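You operate a simulated robot arm through the tools that you are given. There is no shell and no other tool.

You are at the controls of a simulated robot arm. One attempt, no reset.

JOB
Put things in order on the top of the workbench. At the end: the press block (marked "CORK") from the top of the workbench stands on top of the medium port tube; the green strap end stands where the sanding sleeve stood; the sanding sleeve stands on top of the yellow backing pad; the blue grille peg stands where the green strap end stood; whatever was shut is shut again. Leave all else as you found it, and nothing knocked over.

It is judged by the outcome, as a careful person would: the job done as asked, and still so three seconds after it is handed in. It fails if anything else is knocked over, pushed out of place, dropped, spilled or broken.

ROBOT AND FRAMES
A 5-joint arm with a two-finger parallel gripper, fixed in place. Base frame: the origin is at the foot of the arm, x ahead of it, y to its left, z up; the work surface is at about z = 0. Lengths are in mm, angles in degrees, forces in N, time in s.
With the tool pointing down near the work surface it reaches from about 260 to 600 mm from the base axis. Its first joint turns from -66.0 to 66.0 degrees. The tool tilts only in the upright plane through the base axis and itself; it spins freely about its own axis. Payload 1.57 kg.
The TCP is the grasp point between the finger pads, 30 mm short of the fingertips. In the tool frame z runs along the fingers and y along their closing line. The gripper opens to 80 mm. The fingers are 17 mm wide and 12 mm thick; the gripper's body (40 by 82 mm) begins 80 mm behind the TCP.
Orientation is that of the tool frame in the base frame, as a unit quaternion [x, y, z, w]. With the fingers straight down and closing along the base's y, the tool's x points along the base's -x, its y along +y and its z along -z.

CONTROLS
- The arm moves only by the tool play_rows. Its argument "series" is a list that holds one entry, the list of rows, each a list of 7 numbers: the shift along the tool's x, y, z in mm, then the turn, a rotation vector about the tool's x, y, z in degrees, then the gripper command, from -1 (fully open) to 1 (shut), values between in proportion. In form: [[[dx, dy, dz, rx, ry, rz, claw], ...]]. A call has 1 to 20 rows; each row is the pose to reach, as a shift and turn from the pose commanded when the call began, along the tool's axes at that moment. A row lasts 0.2 s, in which the tool goes at most 50 mm and 8.6 degrees; a call with a longer step from one row to the next is refused whole, and so is a gripper value outside its range. Where a pose cannot be reached the arm comes as near as it can. A force on the tool above 40 N (or 10 N above the force at the start of the call, whichever is more), or a blocked arm, ends the call early, and 0.2 s more pass. Each finger travels about 153 mm/s and halts on what it meets, pressing with about 24 N; the grip force reading is that of the motor and also rises with nothing between the fingers. The clock runs only during rows and for 0.2 s after the last one: add rows that repeat a pose to give the fingers time. The reply holds the time, the measured pose of the TCP, the force on the tool along the base axes, the opening and the grip force, in the units named above and with some noise, with the torque about the TCP (base axes, N m) and any sound that the robot's microphone picked up.
- Cameras (640 x 400 px; columns grow to the right, rows downward): "scene" is fixed at [39.4, 389.4, 533.8]; the picture's right is [-0.78, -0.62, 0.00], its down [-0.29, 0.36, -0.89] and it looks along [0.55, -0.69, -0.46] (base axes); focal length 362 px, centre (320, 200). "wrist" rides on the gripper at [72, -7, -122] in the tool frame; the picture's right is [0.09, 1.00, 0.00], its down [-0.84, 0.08, -0.54] and it looks along [-0.54, 0.05, 0.84] (tool axes); focal length 238 px, centre (320, 200). There is no depth. A picture from a camera that has moved, and an enlarged one, comes with that camera's place and axes in the base frame and with its lens.
- camera(camera): a new picture of that camera. No time passes.
- zoom(camera, box): a new picture of the part [left, top, right, bottom] of that camera's present view, enlarged. No time passes.
- close_job(): hands the job in; it is judged then, once.

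Places have to be worked out from the pictures, the camera data and where the tool is seen. Open the gripper and draw the arm clear of the work before you hand the job in, unless the task says otherwise.

The tools are called as a command line: name --argument value ..., lists and objects as JSON in quotes. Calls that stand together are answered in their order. play_rows: Moves the arm, as the interface text tells. Its arguments: {"type":"object","properties":{"series":{"type":"array","items":{"type":"array","items":{"type":"array","items":{"type":"number"}}}}},"required":["series"]} The other tools are called the same way: camera (camera) takes a picture; zoom (camera, box) takes an enlarged picture of a part of a camera's view; close_job () hands the job in.

At the start:

```text
time_s: 0.0
tcp_pos: [386.4, -214.7, 283.9]
tool_rot: [0.001, 1.0, 0.0, 0.001]
force: [-0.3, 0.0, -0.6]
wrist_torque: [0.03, -0.03, 0.01]
grip_width: 80.2
grasp_force: 0.0
```

scene: 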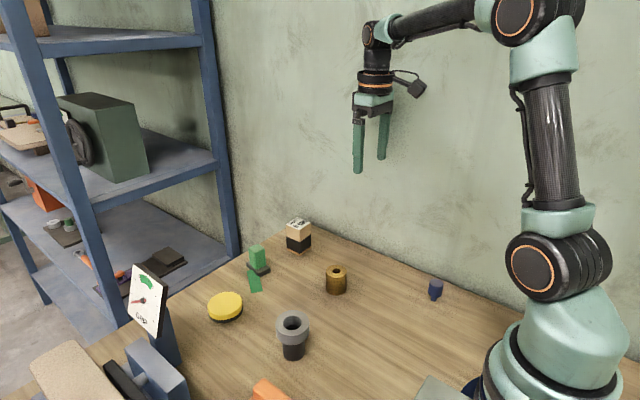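
wrist: 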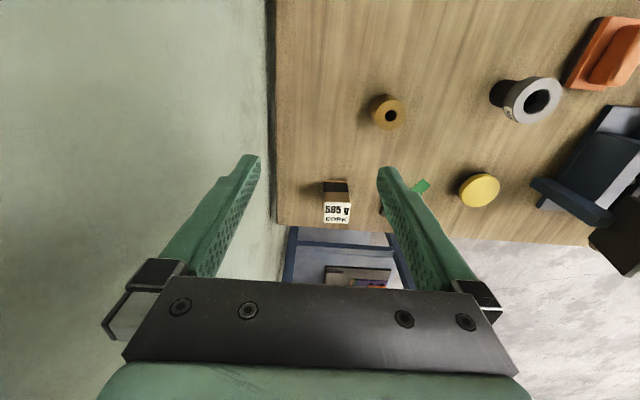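

The scene shows the CORK block, green strap end, brown sleeve, yellow pad, grey port tube and blue peg. I'll zoom in on both views to work out where things are.

zoom --camera "scene" --box '[180, 200, 340, 300]'

zoom --camera "scene" --box '[260, 260, 480, 400]'

zoom --camera "wrist" --box '[270, 60, 640, 290]'

zoom --camera "scene" --box '[0, 240, 260, 400]'

```text
4.00 times, centred on (260, 250) of scene
camera zoom: at [39.4, 389.4, 533.8], right [-0.78, -0.62, 0.0], down [-0.29, 0.36, -0.89], along [0.55, -0.69, -0.46], focal length 1448 px, centre (560, 0)
```

zoom: 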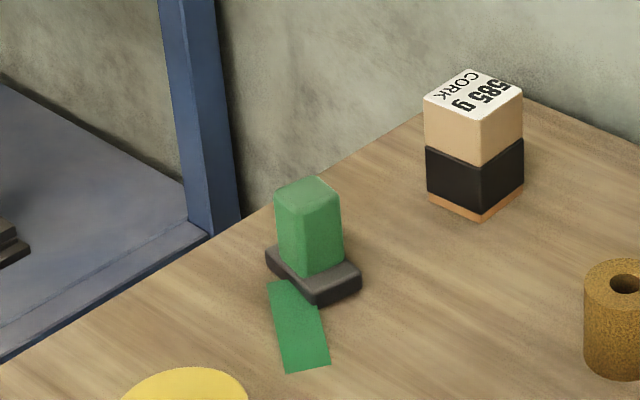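

```text
2.86 times, centred on (370, 330) of scene
camera zoom: at [39.4, 389.4, 533.8], right [-0.78, -0.62, 0.0], down [-0.29, 0.36, -0.89], along [0.55, -0.69, -0.46], focal length 1035 px, centre (177, -171)
```

zoom: 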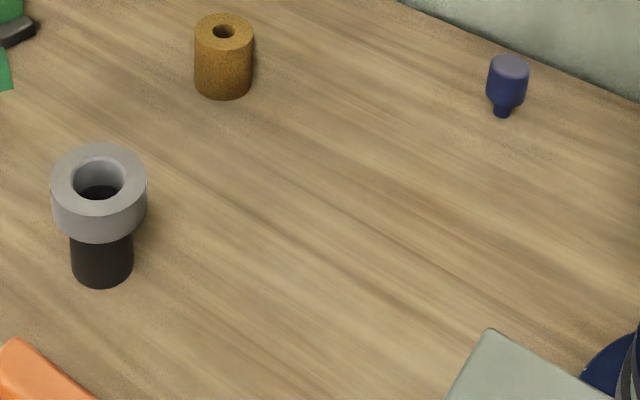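

```text
1.73 times, centred on (455, 175) of wrist
camera zoom: at [314.5, -221.5, 405.5], right [-0.09, 1.0, 0.0], down [0.84, 0.08, 0.54], along [0.54, 0.05, -0.84], focal length 412 px, centre (86, 243)
```

zoom: 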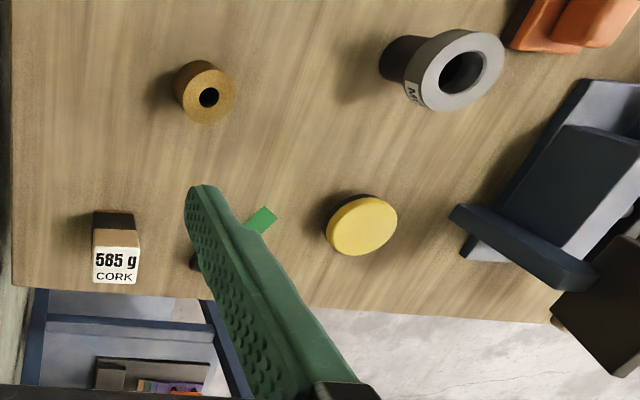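

```text
2.46 times, centred on (130, 320) of scene
camera zoom: at [39.4, 389.4, 533.8], right [-0.78, -0.62, 0.0], down [-0.29, 0.36, -0.89], along [0.55, -0.69, -0.46], focal length 891 px, centre (788, -95)
```

zoom: 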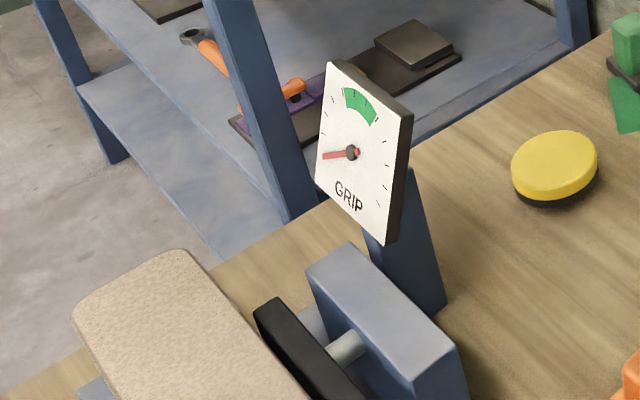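

Rough estimates so far: CORK about (553,-171), sleeve (389,-108), tube (348,72), pad (512,91), strap (572,-48), peg (209,-205). I'll move the wrist camera over the middle, staying high, for a better look.

play_rows --series '[[[-4, 41, -4, 0, 0, 0, -1], [-8, 82, -8, 0, 0, 0, -1], [-12, 123, -12, 0, 0, 0, -1], [-14, 165, -16, 0, 0, 0, -1], [-14, 165, -16, 0, 0, 0, -1]]]'

camera --camera "wrist"

camera --camera "scene"

```text
time_s: 1.2
tcp_pos: [400.7, -47.5, 300.0]
tool_rot: [0.0, 1.0, -0.001, -0.001]
force: [0.6, 0.0, -0.5]
wrist_torque: [-0.02, 0.02, 0.0]
grip_width: 79.9
grasp_force: 0.0
```

```text
taken
camera wrist: at [327.5, -55.8, 421.7], right [-0.09, 1.0, 0.0], down [0.84, 0.08, 0.54], along [0.54, 0.05, -0.84], focal length 238 px, centre (320, 200)
```

wrist: 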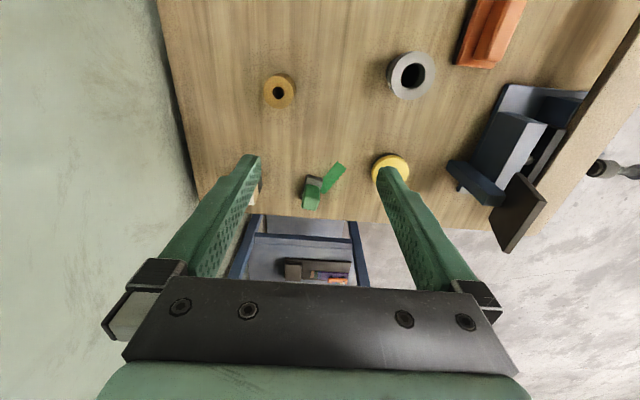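

```text
taken
```

scene: 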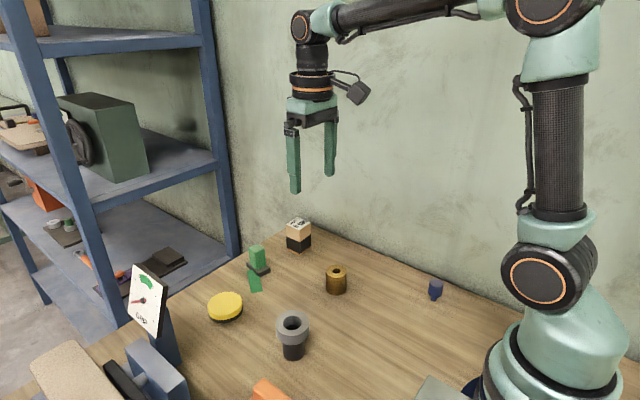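

zoom --camera "wrist" --box '[250, 130, 420, 236]'

zoom --camera "wrist" --box '[250, 30, 450, 155]'

zoom --camera "scene" --box '[200, 230, 290, 330]'

```text
3.76 times, centred on (335, 183) of wrist
camera zoom: at [327.5, -55.8, 421.7], right [-0.09, 1.0, 0.0], down [0.84, 0.08, 0.54], along [0.54, 0.05, -0.84], focal length 897 px, centre (264, 264)
```

zoom: 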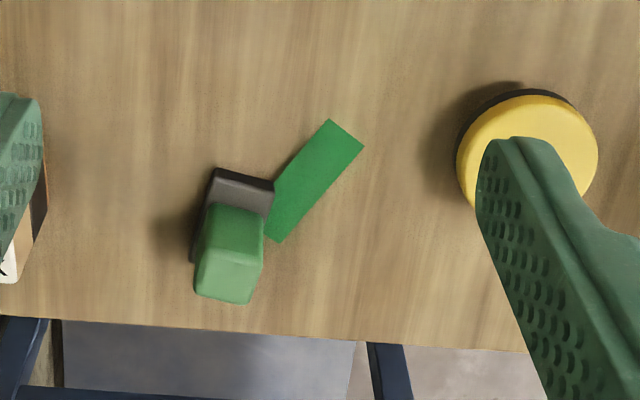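

```text
3.20 times, centred on (350, 92) of wrist
camera zoom: at [327.5, -55.8, 421.7], right [-0.09, 1.0, 0.0], down [0.84, 0.08, 0.54], along [0.54, 0.05, -0.84], focal length 763 px, centre (224, 544)
```

zoom: 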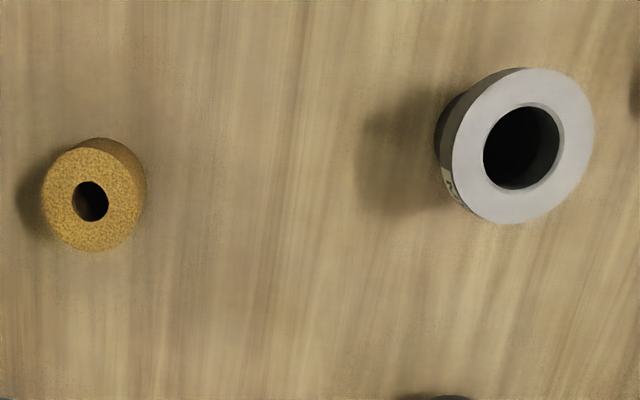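

```text
4.00 times, centred on (245, 280) of scene
camera zoom: at [39.4, 389.4, 533.8], right [-0.78, -0.62, 0.0], down [-0.29, 0.36, -0.89], along [0.55, -0.69, -0.46], focal length 1448 px, centre (620, -120)
```

zoom: 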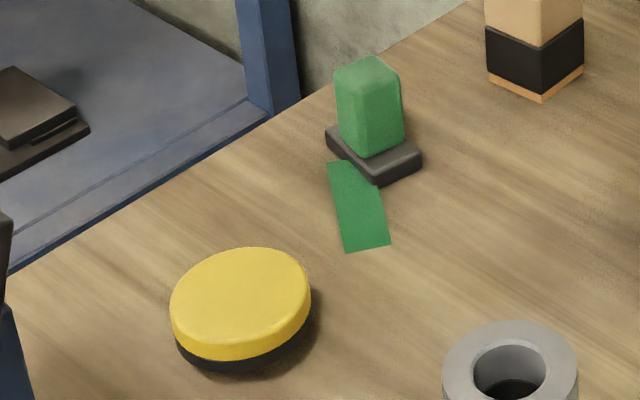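

The strap end is a dark base about 53×31 with a green block standing on it, near (572,-49) and turned about -9°, with a flat tail beside it. Next I'll get a closer look at the CORK block.

play_rows --series '[[[-15, -30, 20, 0, 0, 0, -1], [-30, -60, 40, 0, 0, 0, -1], [-45, -90, 60, 0, 0, 0, -1], [-60, -120, 80, 0, 0, 0, -1], [-60, -120, 80, 0, 0, 0, -1]]]'

camera --camera "wrist"

zoom --camera "wrist" --box '[240, 100, 440, 225]'

```text
time_s: 2.4
tcp_pos: [462.4, -171.5, 218.5]
tool_rot: [0.0, 1.0, 0.0, -0.001]
force: [0.1, 0.2, 0.3]
wrist_torque: [-0.02, 0.0, 0.02]
grip_width: 79.9
grasp_force: 0.1
```

```text
taken
camera wrist: at [390.2, -178.7, 341.0], right [-0.09, 1.0, 0.0], down [0.84, 0.08, 0.54], along [0.54, 0.05, -0.84], focal length 238 px, centre (320, 200)
```

wrist: 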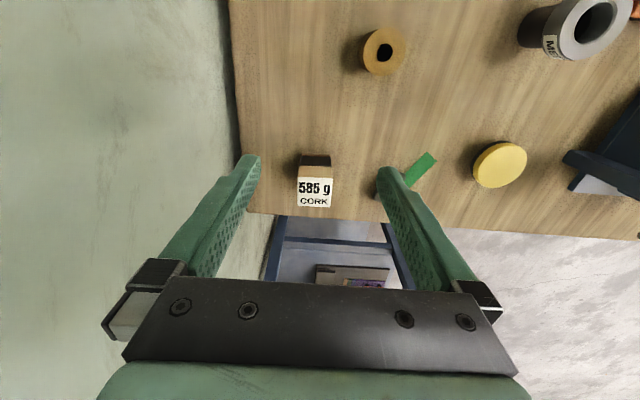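

```text
3.20 times, centred on (340, 162) of wrist
camera zoom: at [390.2, -178.7, 341.0], right [-0.09, 1.0, 0.0], down [0.84, 0.08, 0.54], along [0.54, 0.05, -0.84], focal length 763 px, centre (256, 320)
```

zoom: 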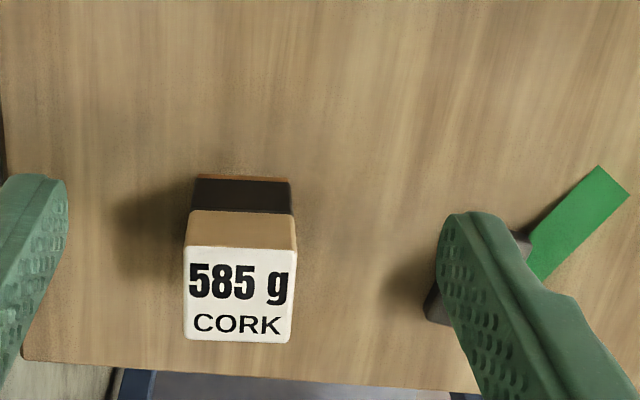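

The CORK block is about 44×44×72 mm, centred near (552,-171) and turned about 2.7°. I'll move above it with the fingers open, then check before going down.

play_rows --series '[[[-30, 0, 20, 0, 0, -1, -1], [-60, 0, 40, 0, 0, -2, -1], [-91, -0.5, 60, 0, 0, -2.7, -1], [-91, -0.5, 70, 0, 0, -2.7, -1], [-91, -0.5, 70, 0, 0, -2.7, -1]]]'

camera --camera "wrist"

camera --camera "scene"

```text
time_s: 3.6
tcp_pos: [552.0, -169.5, 150.2]
tool_rot: [-0.023, 1.0, 0.0, -0.001]
force: [-0.9, 1.0, -0.4]
wrist_torque: [0.02, -0.04, -0.01]
grip_width: 80.2
grasp_force: 0.0
```

```text
taken
camera wrist: at [480.2, -180.9, 272.2], right [-0.14, 0.99, 0.0], down [0.83, 0.12, 0.54], along [0.54, 0.08, -0.84], focal length 238 px, centre (320, 200)
```

wrist: 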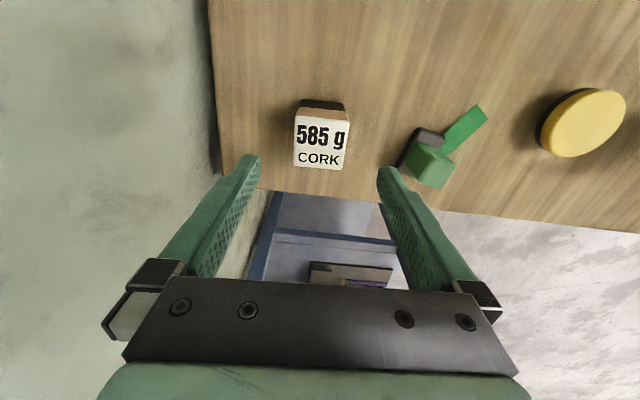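

```text
taken
```

scene: 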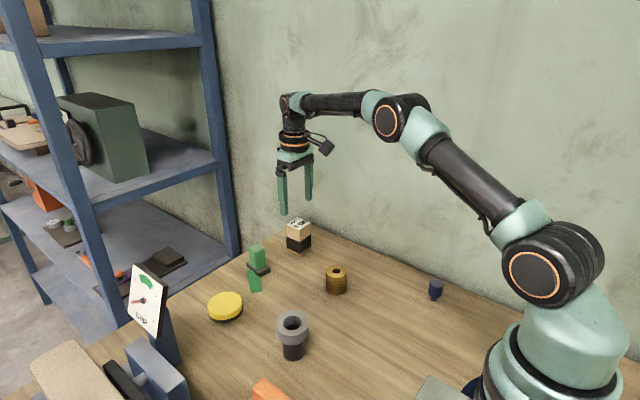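

The block sits centred between the fingers in the wrist view. I'll go down to z≈45 and close.

play_rows --series '[[[0, 0, 30, 0, 0, 0, -1], [0, 0, 60, 0, 0, 0, -1], [0, 0, 90, 0, 0, 0, -1], [0, 0, 105, 0, 0, 0, -1], [0, 0, 105, 0, 0, 0, -1]]]'

camera --camera "wrist"

zoom --camera "scene" --box '[220, 180, 360, 280]'

```text
time_s: 4.8
tcp_pos: [552.3, -169.5, 45.0]
tool_rot: [-0.024, 1.0, 0.0, 0.0]
force: [-0.5, 0.1, -0.2]
wrist_torque: [-0.01, 0.02, 0.02]
grip_width: 80.0
grasp_force: 0.1
```

```text
taken
camera wrist: at [480.1, -180.2, 165.6], right [-0.14, 0.99, 0.0], down [0.83, 0.12, 0.54], along [0.54, 0.08, -0.84], focal length 238 px, centre (320, 200)
```

wrist: 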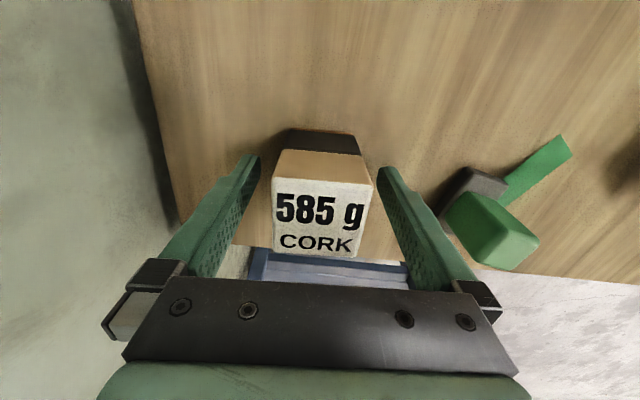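

```text
4.00 times, centred on (290, 230) of scene
camera zoom: at [39.4, 389.4, 533.8], right [-0.78, -0.62, 0.0], down [-0.29, 0.36, -0.89], along [0.55, -0.69, -0.46], focal length 1448 px, centre (440, 80)
```

zoom: 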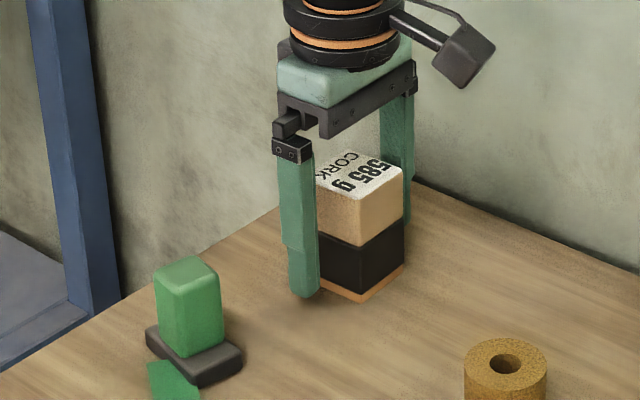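

The fingers sit on either side of the block, well aligned. I'll close the gripper.

play_rows --series '[[[0, 0, 0, 0, 0, 0, 0.2], [0, 0, 0, 0, 0, 0, 1], [0, 0, 0, 0, 0, 0, 1], [0, 0, 0, 0, 0, 0, 1]]]'

```text
time_s: 5.8
tcp_pos: [552.1, -169.5, 43.8]
tool_rot: [-0.022, 1.0, 0.0, 0.0]
force: [1.2, -3.7, -0.5]
wrist_torque: [0.05, -0.19, -0.07]
grip_width: 45.0
grasp_force: 24.4
```

The grip holds at 45 mm and 24 N. I'll lift a little and check that the whole block comes up.

play_rows --series '[[[0, 0, -8, 0, 0, 0, 1], [0, 0, -20, 0, 0, 0, 1], [0, 0, -40, 0, 0, 0, 1], [0, 0, -40, 0, 0, 0, 1]]]'

zoom --camera "scene" --box '[220, 160, 360, 280]'

camera --camera "wrist"

```text
time_s: 6.8
tcp_pos: [551.1, -169.2, 82.7]
tool_rot: [-0.024, 1.0, 0.001, -0.002]
force: [-0.3, -0.2, -0.3]
wrist_torque: [-0.01, -0.03, -0.02]
grip_width: 44.8
grasp_force: 24.1
```

```text
3.33 times, centred on (290, 220) of scene
camera zoom: at [39.5, 389.3, 533.8], right [-0.78, -0.62, 0.0], down [-0.29, 0.36, -0.89], along [0.55, -0.69, -0.46], focal length 1207 px, centre (420, 133)
```

zoom: 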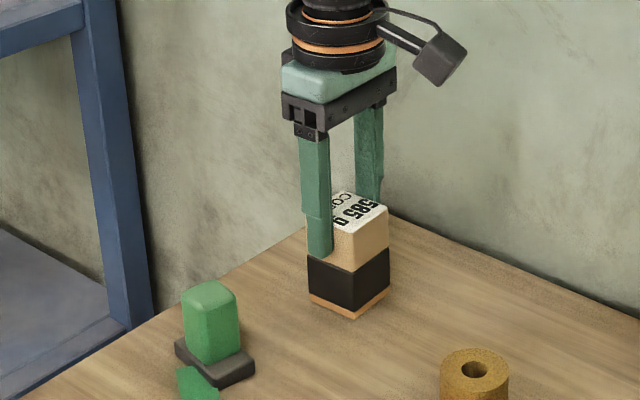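

```text
taken
camera wrist: at [480.3, -180.1, 204.9], right [-0.14, 0.99, 0.0], down [0.83, 0.12, 0.54], along [0.53, 0.08, -0.84], focal length 238 px, centre (320, 200)
```

wrist: 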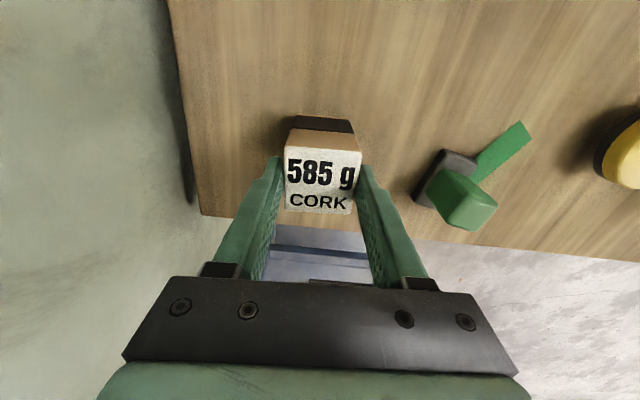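

In the wrist view the block looks further from the fingers than before, so it seems the fingers slid up it while it stayed on the table. I'll zoom in to confirm.

zoom --camera "scene" --box '[270, 200, 334, 264]'

zoom --camera "wrist" --box '[260, 100, 388, 228]'

```text
6.25 times, centred on (302, 232) of scene
camera zoom: at [39.5, 389.3, 533.8], right [-0.78, -0.62, 0.0], down [-0.29, 0.36, -0.89], along [0.55, -0.69, -0.46], focal length 2263 px, centre (432, 0)
```

zoom: 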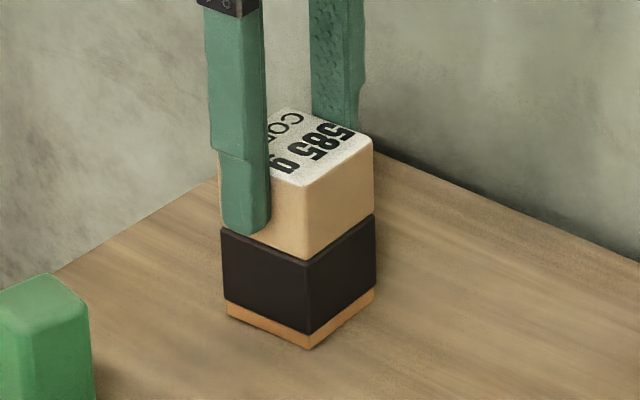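

```text
3.12 times, centred on (324, 164) of wrist
camera zoom: at [480.3, -180.1, 204.9], right [-0.14, 0.99, 0.0], down [0.83, 0.12, 0.54], along [0.53, 0.08, -0.84], focal length 745 px, centre (308, 312)
```

zoom: 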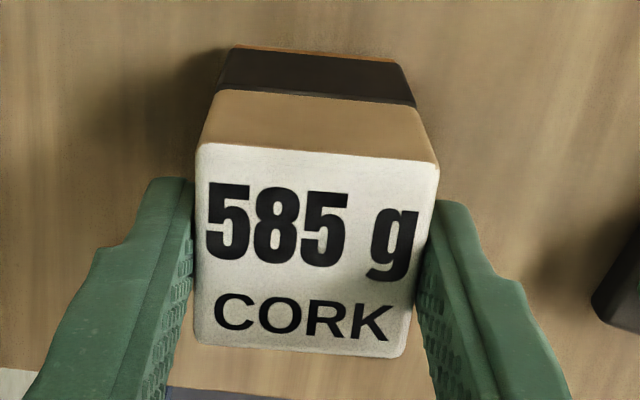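

Confirmed: the fingers slid up and the block is still standing in its original spot. The tan wood looks slick, while the black band lower down (z about 5–37) looks like rubber, so I'll open, go lower so the pads sit on the band, and grip again.

play_rows --series '[[[0, 0, 0, 0, 0, 0, -1], [0, 0, 0, 0, 0, 0, -1], [0, 0, 20, 0, 0, 0, -1], [0, 0, 40, 0, 0, 0, -1], [0, 0, 50.5, 0, 0, 0, -1], [0, 0, 50.5, 0, 0, 0, -1]]]'

zoom --camera "scene" --box '[270, 200, 334, 264]'

camera --camera "wrist"

```text
time_s: 8.2
tcp_pos: [551.8, -168.8, 34.1]
tool_rot: [-0.023, 1.0, 0.0, 0.0]
force: [-0.1, 0.2, -0.6]
wrist_torque: [0.01, 0.01, 0.0]
grip_width: 80.2
grasp_force: 0.1
```

```text
6.25 times, centred on (302, 232) of scene
camera zoom: at [39.4, 389.4, 533.8], right [-0.78, -0.62, 0.0], down [-0.29, 0.36, -0.89], along [0.55, -0.69, -0.46], focal length 2263 px, centre (432, 0)
```

zoom: 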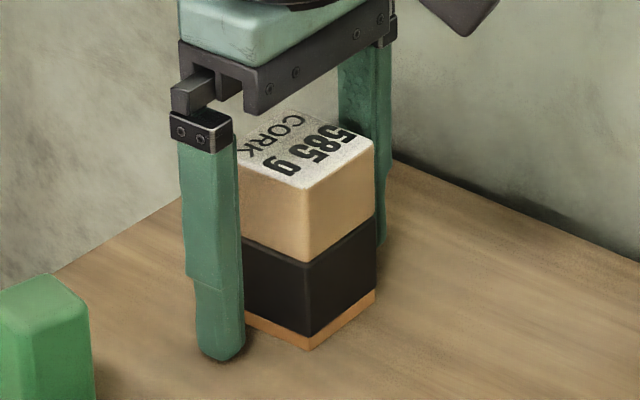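

```text
taken
camera wrist: at [480.5, -180.1, 156.1], right [-0.14, 0.99, 0.0], down [0.83, 0.12, 0.54], along [0.54, 0.08, -0.84], focal length 238 px, centre (320, 200)
```

wrist: 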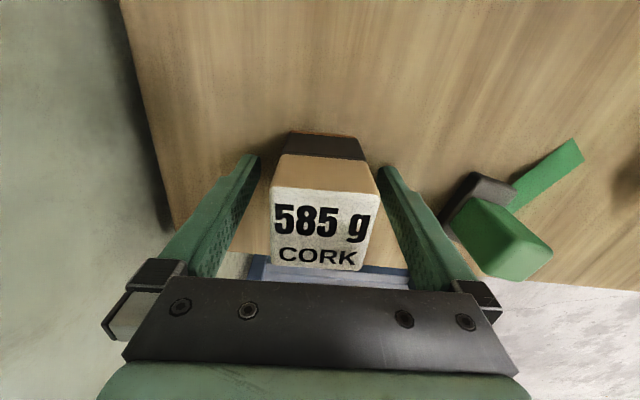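

The fingers now straddle the lower band with the tips about 4 mm above the table. I'll close, then do a slow 5 mm lift and read the load.

play_rows --series '[[[0, 0, 0, 0, 0, 0, 0.2], [0, 0, 0, 0, 0, 0, 1], [0, 0, 0, 0, 0, 0, 1], [0, 0, 0, 0, 0, 0, 1], [0, 0, -1, 0, 0, 0, 1], [0, 0, -2, 0, 0, 0, 1], [0, 0, -3, 0, 0, 0, 1], [0, 0, -4, 0, 0, 0, 1], [0, 0, -5, 0, 0, 0, 1]]]'

zoom --camera "scene" --box '[270, 200, 334, 264]'

```text
time_s: 10.2
tcp_pos: [551.4, -169.9, 38.1]
tool_rot: [-0.024, 1.0, 0.0, -0.001]
force: [0.1, 0.1, -11.1]
wrist_torque: [0.02, -0.03, 0.0]
grip_width: 44.9
grasp_force: 23.8
```

```text
6.25 times, centred on (302, 232) of scene
camera zoom: at [39.5, 389.3, 533.8], right [-0.78, -0.62, 0.0], down [-0.29, 0.36, -0.89], along [0.55, -0.69, -0.46], focal length 2263 px, centre (432, 0)
```

zoom: 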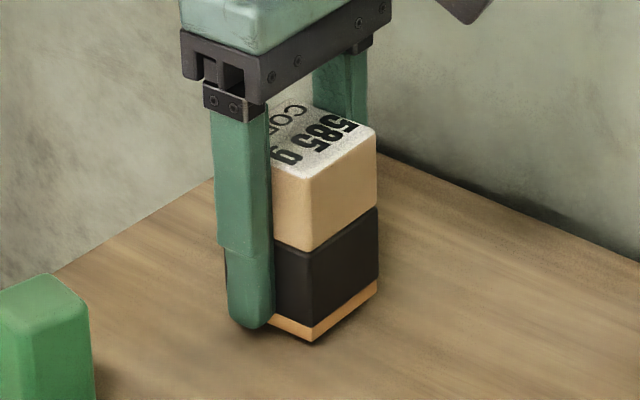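

The block is up off the table this time. The load reads 11 N, more than the label says, so I'll hold still and read again before moving on slowly.

play_rows --series '[[[0, 0, 0, 0, 0, 0, 1], [0, 0, -1, 0, 0, 0, 1], [0, 0, -2, 0, 0, 0, 1], [0, 0, -3, 0, 0, 0, 1], [0, 0, -4, 0, 0, 0, 1], [0, 0, -6, 0, 0, 0, 1], [0, 0, -8, 0, 0, 0, 1], [0, 0, -8, 0, 0, 0, 1], [0, 0, -8, 0, 0, 0, 1], [0, 0, -8, 0, 0, 0, 1]]]'

zoom --camera "scene" --box '[270, 200, 334, 264]'

camera --camera "wrist"

```text
time_s: 12.4
tcp_pos: [552.7, -170.3, 46.1]
tool_rot: [-0.024, 1.0, 0.0, 0.0]
force: [0.6, -0.1, -11.8]
wrist_torque: [0.02, -0.03, 0.03]
grip_width: 45.1
grasp_force: 24.1
```

```text
6.25 times, centred on (302, 232) of scene
camera zoom: at [39.5, 389.3, 533.8], right [-0.78, -0.62, 0.0], down [-0.29, 0.36, -0.89], along [0.55, -0.69, -0.46], focal length 2263 px, centre (432, 0)
```

zoom: 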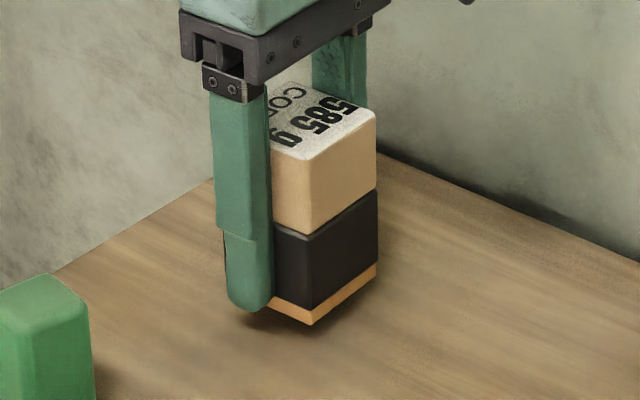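

```text
taken
camera wrist: at [480.3, -180.9, 168.6], right [-0.14, 0.99, 0.0], down [0.83, 0.12, 0.54], along [0.54, 0.08, -0.84], focal length 238 px, centre (320, 200)
```

wrist: 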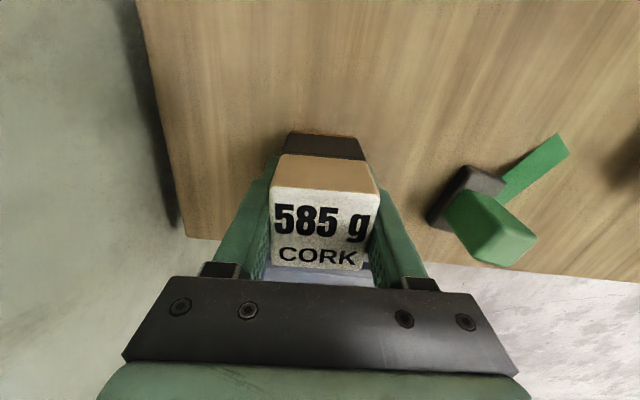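

The block is held without slipping; it weighs about 1.15 kg and its bottom is about 34 mm below the TCP. I'll raise it gently and move toward the middle, where the wrist camera can still see the tube.

play_rows --series '[[[0, 0, -8, 0, 0, 0, 1], [0, 0, -22, 0, 0, 0, 1], [0, 0, -42, 0, 0, 0, 1], [8, 11, -62, 0, 0, 0.5, 1], [22, 30, -82, 0, 0, 1, 1], [40, 55, -100, 0, 0, 1.5, 1], [58, 80, -116, 0, 0, 2, 1], [76, 105, -128, 0, 0, 2.5, 1], [92, 127, -134, 0, 0, 2.7, 1], [102, 140, -134, 0, 0, 2.7, 1], [105.3, 145, -134, 0, 0, 2.7, 1], [105.3, 145, -134, 0, 0, 2.7, 1]]]'

camera --camera "wrist"

camera --camera "scene"

```text
time_s: 15.0
tcp_pos: [440.2, -29.6, 181.4]
tool_rot: [0.0, 1.0, -0.001, 0.0]
force: [0.2, -1.0, -10.9]
wrist_torque: [0.0, -0.01, -0.02]
grip_width: 44.9
grasp_force: 24.2
```

```text
taken
camera wrist: at [367.6, -37.4, 302.9], right [-0.09, 1.0, 0.0], down [0.84, 0.08, 0.54], along [0.54, 0.05, -0.84], focal length 238 px, centre (320, 200)
```

wrist: 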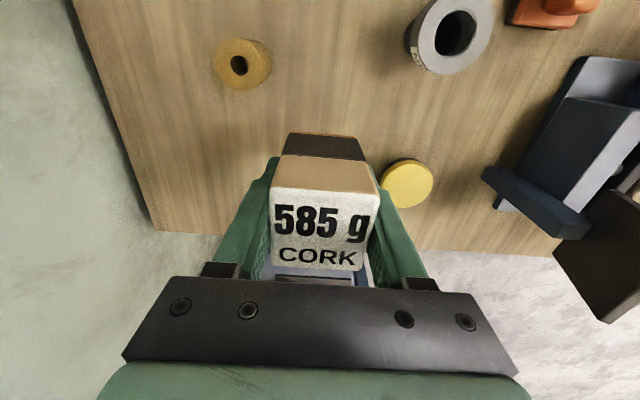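

```text
taken
```

scene: 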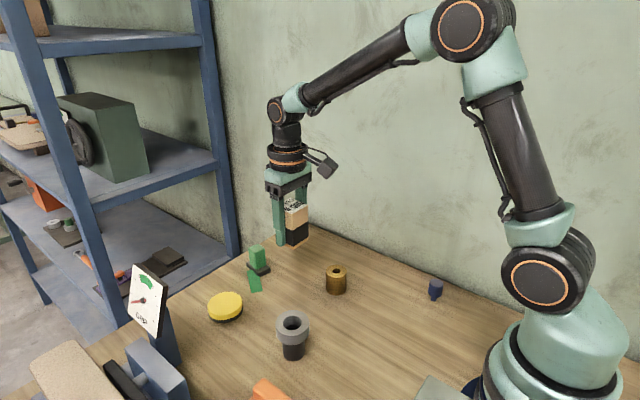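

zoom --camera "wrist" --box '[390, 0, 510, 75]'

zoom --camera "scene" --box '[260, 300, 330, 370]'

zoom --camera "wrist" --box '[370, 140, 450, 220]'

```text
5.33 times, centred on (450, 38) of wrist
camera zoom: at [367.6, -37.4, 302.9], right [-0.09, 1.0, 0.0], down [0.84, 0.08, 0.54], along [0.54, 0.05, -0.84], focal length 1271 px, centre (-373, 1067)
```

zoom: 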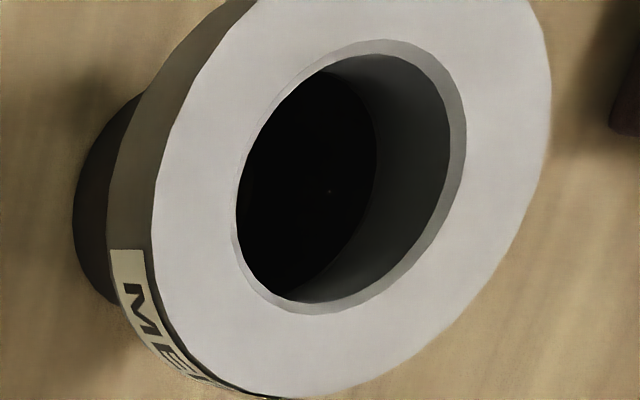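

```text
5.71 times, centred on (295, 335) of scene
camera zoom: at [39.5, 389.4, 533.8], right [-0.78, -0.62, 0.0], down [-0.29, 0.36, -0.89], along [0.55, -0.69, -0.46], focal length 2069 px, centre (463, -571)
```

zoom: 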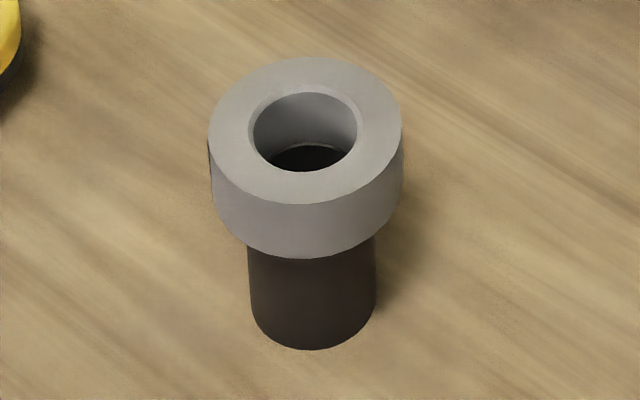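

```text
5.00 times, centred on (410, 180) of wrist
camera zoom: at [367.6, -37.4, 302.9], right [-0.09, 1.0, 0.0], down [0.84, 0.08, 0.54], along [0.54, 0.05, -0.84], focal length 1192 px, centre (-130, 300)
```

zoom: 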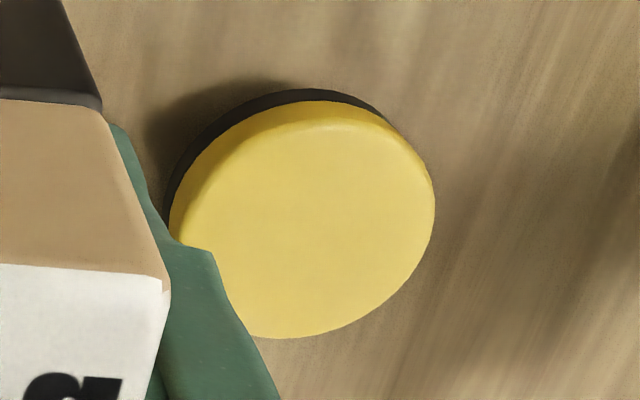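

The tube's label starts "ME", so it is the medium one; its top centre works out at (348.5,68.3) and about 72 mm high in three views. I'll carry the block over to hover above it.

play_rows --series '[[[6, 6, 0, 0, 0, 0, 1], [20, 21, 4, 0, 0, 0, 1], [38, 40, 10, 0, 0, 0, 1], [56, 60, 16, 0, 0, 0, 1], [74, 79, 22, 0, 0, 0, 1], [86, 92, 28, 0, 0, 0, 1], [92, 98, 30, 0, 0, 0, 1], [92, 98, 30, 0, 0, 0, 1], [92, 98, 30, 0, 0, 0, 1]]]'

camera --camera "wrist"

zoom --camera "scene" --box '[220, 220, 380, 380]'

```text
time_s: 17.0
tcp_pos: [348.3, 68.0, 151.4]
tool_rot: [0.0, 1.0, 0.0, 0.0]
force: [0.0, 0.0, -11.3]
wrist_torque: [-0.01, -0.03, -0.01]
grip_width: 44.8
grasp_force: 24.1
```

```text
taken
camera wrist: at [276.2, 60.2, 274.0], right [-0.09, 1.0, 0.0], down [0.84, 0.08, 0.54], along [0.54, 0.05, -0.84], focal length 238 px, centre (320, 200)
```

wrist: 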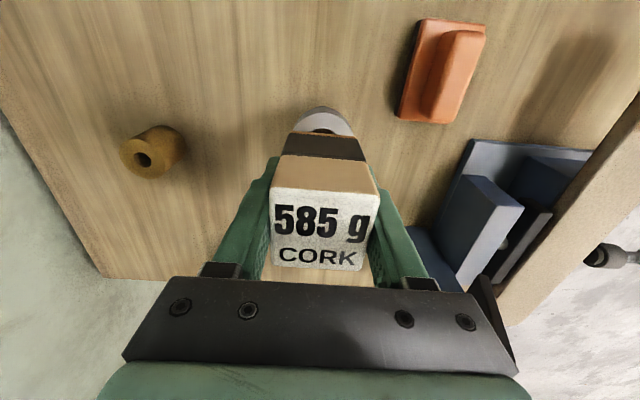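

```text
2.50 times, centred on (300, 300) of scene
camera zoom: at [39.5, 389.4, 533.8], right [-0.78, -0.62, 0.0], down [-0.29, 0.36, -0.89], along [0.55, -0.69, -0.46], focal length 905 px, centre (370, -50)
```

zoom: 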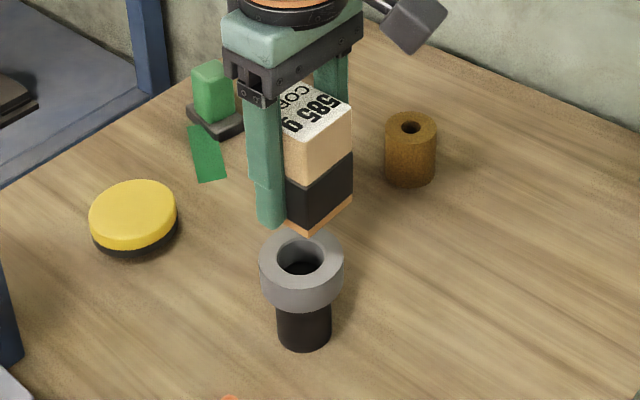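

The block is centred over the tube in both views. I'll come down to just above the expected contact height, then go on in small steps and watch the force.

play_rows --series '[[[0, 0, 6, 0, 0, 0, 1], [0, 0, 16, 0, 0, 0, 1], [0, 0, 26, 0, 0, 0, 1], [0, 0, 32, 0, 0, 0, 1], [0, 0, 36, 0, 0, 0, 1], [0, 0, 37, 0, 0, 0, 1], [0, 0, 38, 0, 0, 0, 1], [0, 0, 38, 0, 0, 0, 1]]]'

zoom --camera "scene" --box '[260, 260, 340, 370]'

```text
time_s: 18.8
tcp_pos: [347.8, 69.2, 112.2]
tool_rot: [0.0, 1.0, 0.0, -0.001]
force: [0.1, -0.1, -11.9]
wrist_torque: [-0.02, -0.02, 0.03]
grip_width: 44.7
grasp_force: 24.2
```

```text
3.64 times, centred on (300, 315) of scene
camera zoom: at [39.5, 389.4, 533.8], right [-0.78, -0.62, 0.0], down [-0.29, 0.36, -0.89], along [0.55, -0.69, -0.46], focal length 1317 px, centre (393, -218)
```

zoom: 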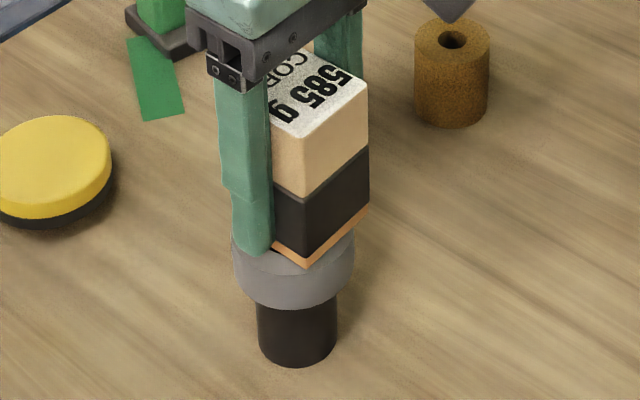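

The load is unchanged, so there's no contact yet and a few millimetres of gap remain. I'll step down 1 mm at a time.

play_rows --series '[[[0, 0, 1, 0, 0, 0, 1], [0, 0, 2, 0, 0, 0, 1], [0, 0, 3, 0, 0, 0, 1], [0, 0, 3, 0, 0, 0, 1]]]'

```text
time_s: 19.8
tcp_pos: [347.6, 68.0, 110.5]
tool_rot: [0.0, 1.0, 0.0, 0.0]
force: [-1.0, -0.4, -10.6]
wrist_torque: [0.0, -0.02, -0.02]
grip_width: 44.8
grasp_force: 24.2
```

play_rows --series '[[[0, 0, 1, 0, 0, 0, 1], [0, 0, 2, 0, 0, 0, 1], [0, 0, 2, 0, 0, 0, 1]]]'

zoom --camera "scene" --box '[260, 260, 340, 370]'

```text
time_s: 20.6
tcp_pos: [347.8, 68.2, 107.4]
tool_rot: [0.0, 1.0, 0.0, 0.0]
force: [0.8, 0.6, -11.3]
wrist_torque: [0.04, -0.05, -0.01]
grip_width: 44.7
grasp_force: 24.4
```

```text
3.64 times, centred on (300, 315) of scene
camera zoom: at [39.5, 389.4, 533.8], right [-0.78, -0.62, 0.0], down [-0.29, 0.36, -0.89], along [0.55, -0.69, -0.46], focal length 1317 px, centre (393, -218)
```

zoom: 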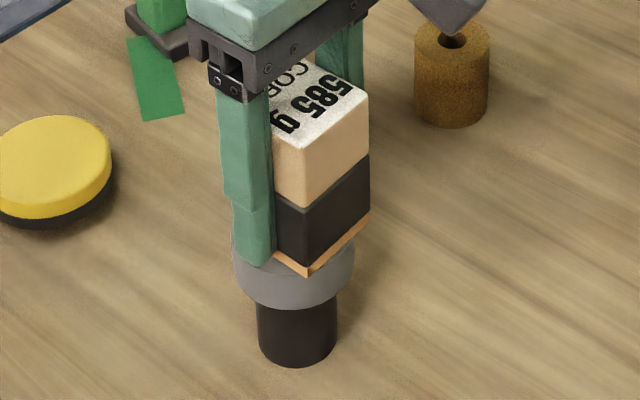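

play_rows --series '[[[0, 0, 1, 0, 0, 0, 1], [0, 0, 1, 0, 0, 0, 1]]]'

```text
time_s: 21.2
tcp_pos: [347.9, 68.8, 106.3]
tool_rot: [0.001, 1.0, 0.001, 0.0]
force: [0.7, -0.2, -11.2]
wrist_torque: [0.0, -0.03, -0.01]
grip_width: 45.0
grasp_force: 23.5
```

The full load is still on the gripper at z≈107, so there's no contact yet. I'll go on in 1 mm steps.

play_rows --series '[[[0, 0, 1, 0, 0, 0, 1], [0, 0, 1, 0, 0, 0, 1]]]'

```text
time_s: 21.8
tcp_pos: [346.9, 68.8, 105.7]
tool_rot: [0.0, 1.0, 0.001, 0.0]
force: [-2.0, -0.7, -3.2]
wrist_torque: [-0.07, 0.13, -0.03]
grip_width: 45.0
grasp_force: 23.4
```

The load dropped to 3 N, so the block is resting on the tube at about 72 mm. I'll go down another 0.5 mm and open the fingers gently.

play_rows --series '[[[0, 0, 0.5, 0, 0, 0, 1], [0, 0, 0.5, 0, 0, 0, 1], [0, 0, 0.5, 0, 0, 0, -0.25], [0, 0, 0.5, 0, 0, 0, -0.5], [0, 0, 0.5, 0, 0, 0, -1], [0, 0, 0.5, 0, 0, 0, -1]]]'

zoom --camera "scene" --box '[260, 260, 340, 370]'

camera --camera "wrist"

```text
time_s: 23.2
tcp_pos: [348.0, 68.1, 106.5]
tool_rot: [0.0, 1.0, 0.0, 0.0]
force: [0.2, -0.5, -0.4]
wrist_torque: [0.01, -0.01, 0.02]
grip_width: 79.9
grasp_force: 0.0
```

```text
3.64 times, centred on (300, 315) of scene
camera zoom: at [39.4, 389.4, 533.8], right [-0.78, -0.62, 0.0], down [-0.29, 0.36, -0.89], along [0.55, -0.69, -0.46], focal length 1317 px, centre (393, -218)
```

zoom: 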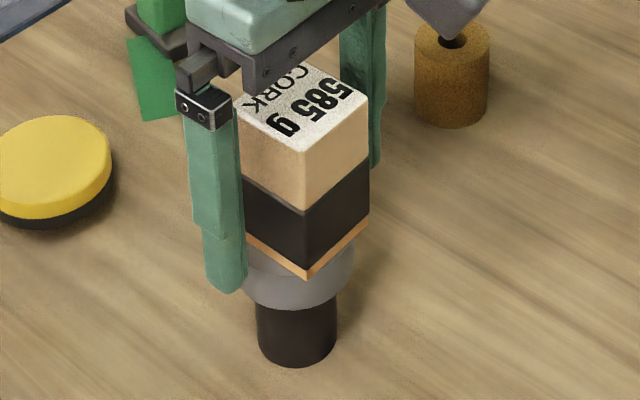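

```text
taken
camera wrist: at [275.7, 60.7, 227.4], right [-0.09, 1.0, 0.0], down [0.84, 0.08, 0.54], along [0.54, 0.05, -0.84], focal length 238 px, centre (320, 200)
```

wrist: 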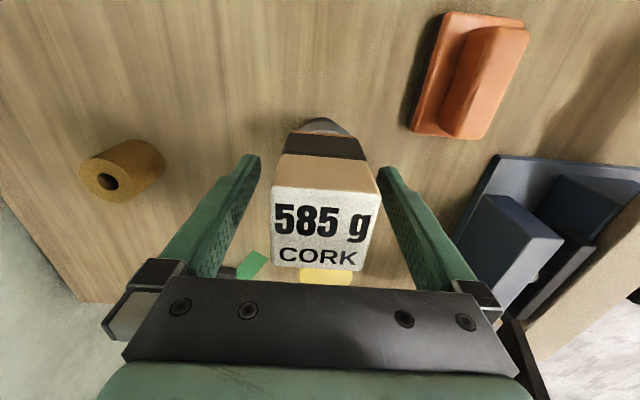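

The block stands steady on the tube. I'll rise straight up, clear of it, and then move over to the sanding sleeve.

play_rows --series '[[[0, 0, -10, 0, 0, 0, -1], [0, 0, -40, 0, 0, 0, -1], [0, 0, -80, 0, 0, 0, -1], [0, 0, -120, 0, 0, 0, -1], [0, 0, -134, 0, 0, 0, -1], [-8, -36, -134, 0, 0, 0, -1], [-17, -76, -130, 0, 0, 0, -1], [-27, -116, -110, 0, 0, 0, -1], [-36, -152, -90, 0, 0, 0, -1], [-41, -178, -74, 0, 0, 0, -1], [-41, -178, -74, 0, 0, 0, -1]]]'

camera --camera "wrist"

camera --camera "scene"

```text
time_s: 25.6
tcp_pos: [389.1, -111.5, 180.0]
tool_rot: [-0.001, 1.0, 0.0, 0.001]
force: [-0.1, -0.3, -0.8]
wrist_torque: [0.03, 0.03, -0.01]
grip_width: 79.8
grasp_force: 0.0
```

```text
taken
camera wrist: at [317.0, -118.6, 301.7], right [-0.09, 1.0, 0.0], down [0.84, 0.08, 0.54], along [0.54, 0.05, -0.84], focal length 238 px, centre (320, 200)
```

wrist: 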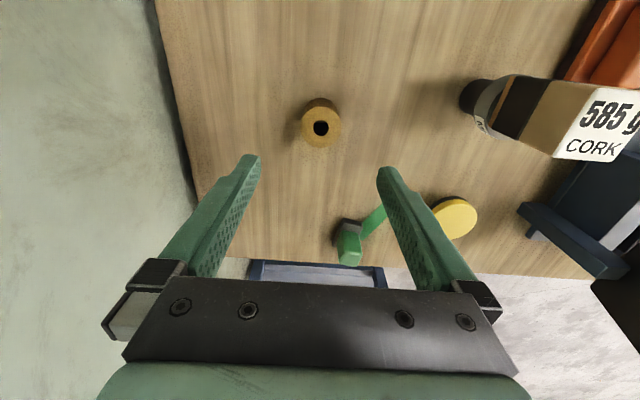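

```text
taken
```

scene: 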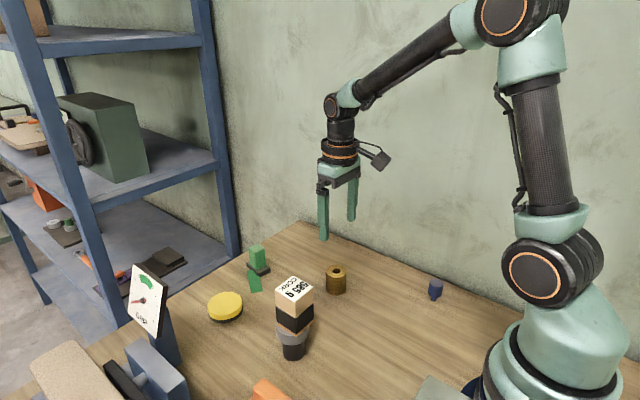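

zoom --camera "wrist" --box '[280, 80, 360, 160]'

zoom --camera "wrist" --box '[320, 180, 500, 280]'

zoom --camera "scene" --box '[315, 255, 365, 305]'

zoom --camera "scene" --box '[250, 270, 340, 370]'

```text
5.00 times, centred on (320, 120) of wrist
camera zoom: at [317.0, -118.6, 301.7], right [-0.09, 1.0, 0.0], down [0.84, 0.08, 0.54], along [0.54, 0.05, -0.84], focal length 1192 px, centre (320, 600)
```

zoom: 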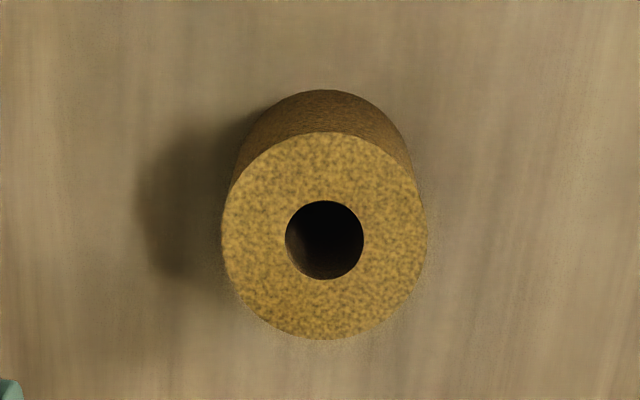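

```text
3.56 times, centred on (410, 230) of wrist
camera zoom: at [317.0, -118.6, 301.7], right [-0.09, 1.0, 0.0], down [0.84, 0.08, 0.54], along [0.54, 0.05, -0.84], focal length 848 px, centre (0, 93)
```

zoom: 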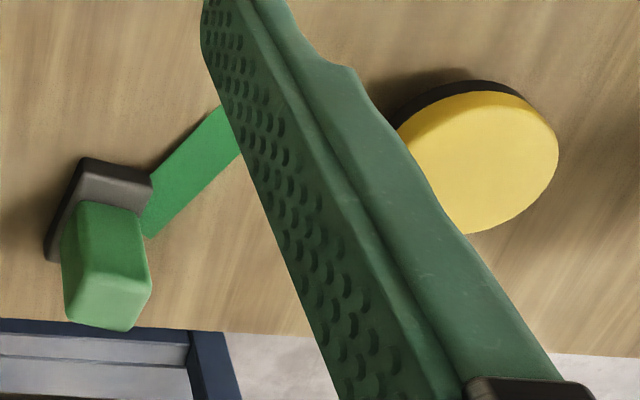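

```text
8.00 times, centred on (340, 280) of scene
camera zoom: at [39.4, 389.3, 533.8], right [-0.78, -0.62, 0.0], down [-0.29, 0.36, -0.89], along [0.55, -0.69, -0.46], focal length 2897 px, centre (160, -440)
```

zoom: 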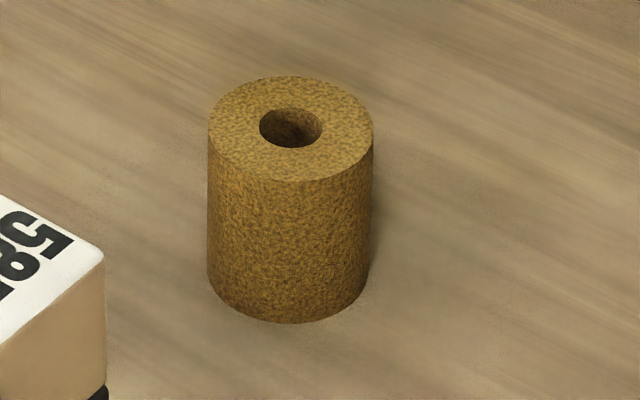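

```text
4.00 times, centred on (295, 320) of scene
camera zoom: at [39.4, 389.3, 533.8], right [-0.78, -0.62, 0.0], down [-0.29, 0.36, -0.89], along [0.55, -0.69, -0.46], focal length 1448 px, centre (420, -280)
```

zoom: 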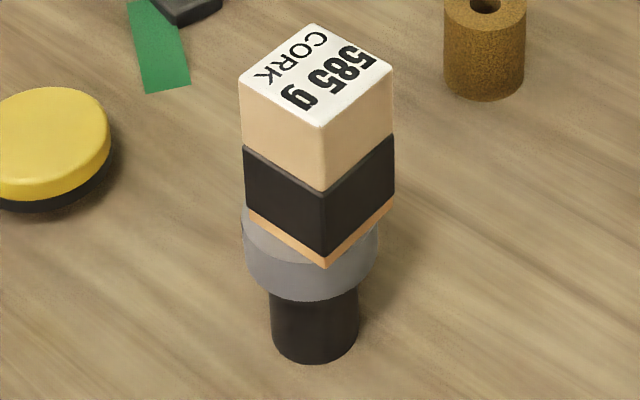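

The sleeve is 43 mm across and 50 mm high, centred at (389,-111.3), right under the tool. I'll go down and grip it.

play_rows --series '[[[0, 0, 30, 0, 0, 0, -1], [0, 0, 65, 0, 0, 0, -1], [0, 0, 100, 0, 0, 0, -1], [0, 0, 130, 0, 0, 0, -1], [0, 0, 142, 0, 0, 0, -1], [0, 0, 142, 0, 0, 0, -1]]]'

camera --camera "wrist"

zoom --camera "scene" --box '[300, 200, 400, 310]'

```text
time_s: 27.0
tcp_pos: [388.0, -110.1, 39.7]
tool_rot: [-0.001, 1.0, 0.0, 0.0]
force: [0.5, 0.6, 0.8]
wrist_torque: [0.02, 0.0, 0.02]
grip_width: 79.8
grasp_force: 0.0
```

```text
taken
camera wrist: at [316.0, -117.6, 160.4], right [-0.09, 1.0, 0.0], down [0.84, 0.08, 0.54], along [0.54, 0.05, -0.84], focal length 238 px, centre (320, 200)
```

wrist: 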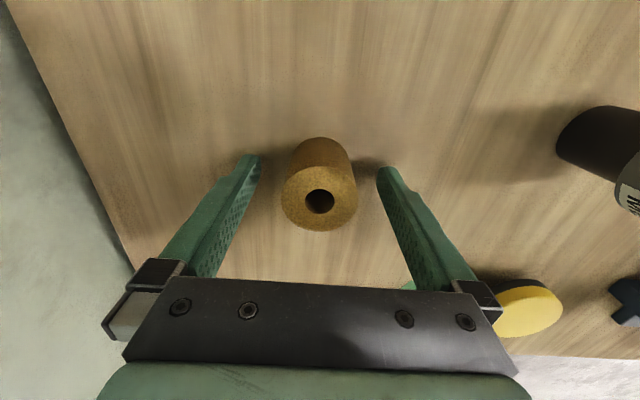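

```text
3.64 times, centred on (350, 255) of scene
camera zoom: at [39.4, 389.4, 533.8], right [-0.78, -0.62, 0.0], down [-0.29, 0.36, -0.89], along [0.55, -0.69, -0.46], focal length 1317 px, centre (211, 0)
```

zoom: 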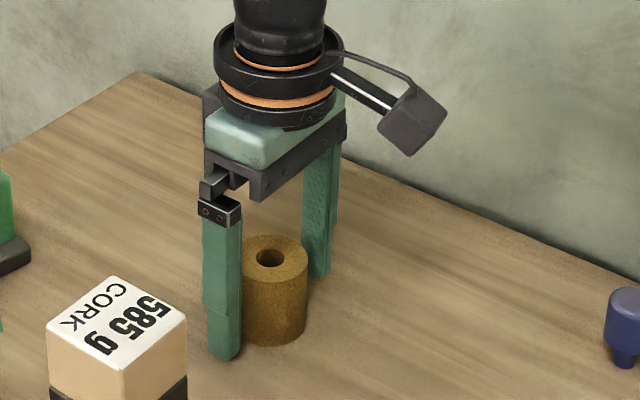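

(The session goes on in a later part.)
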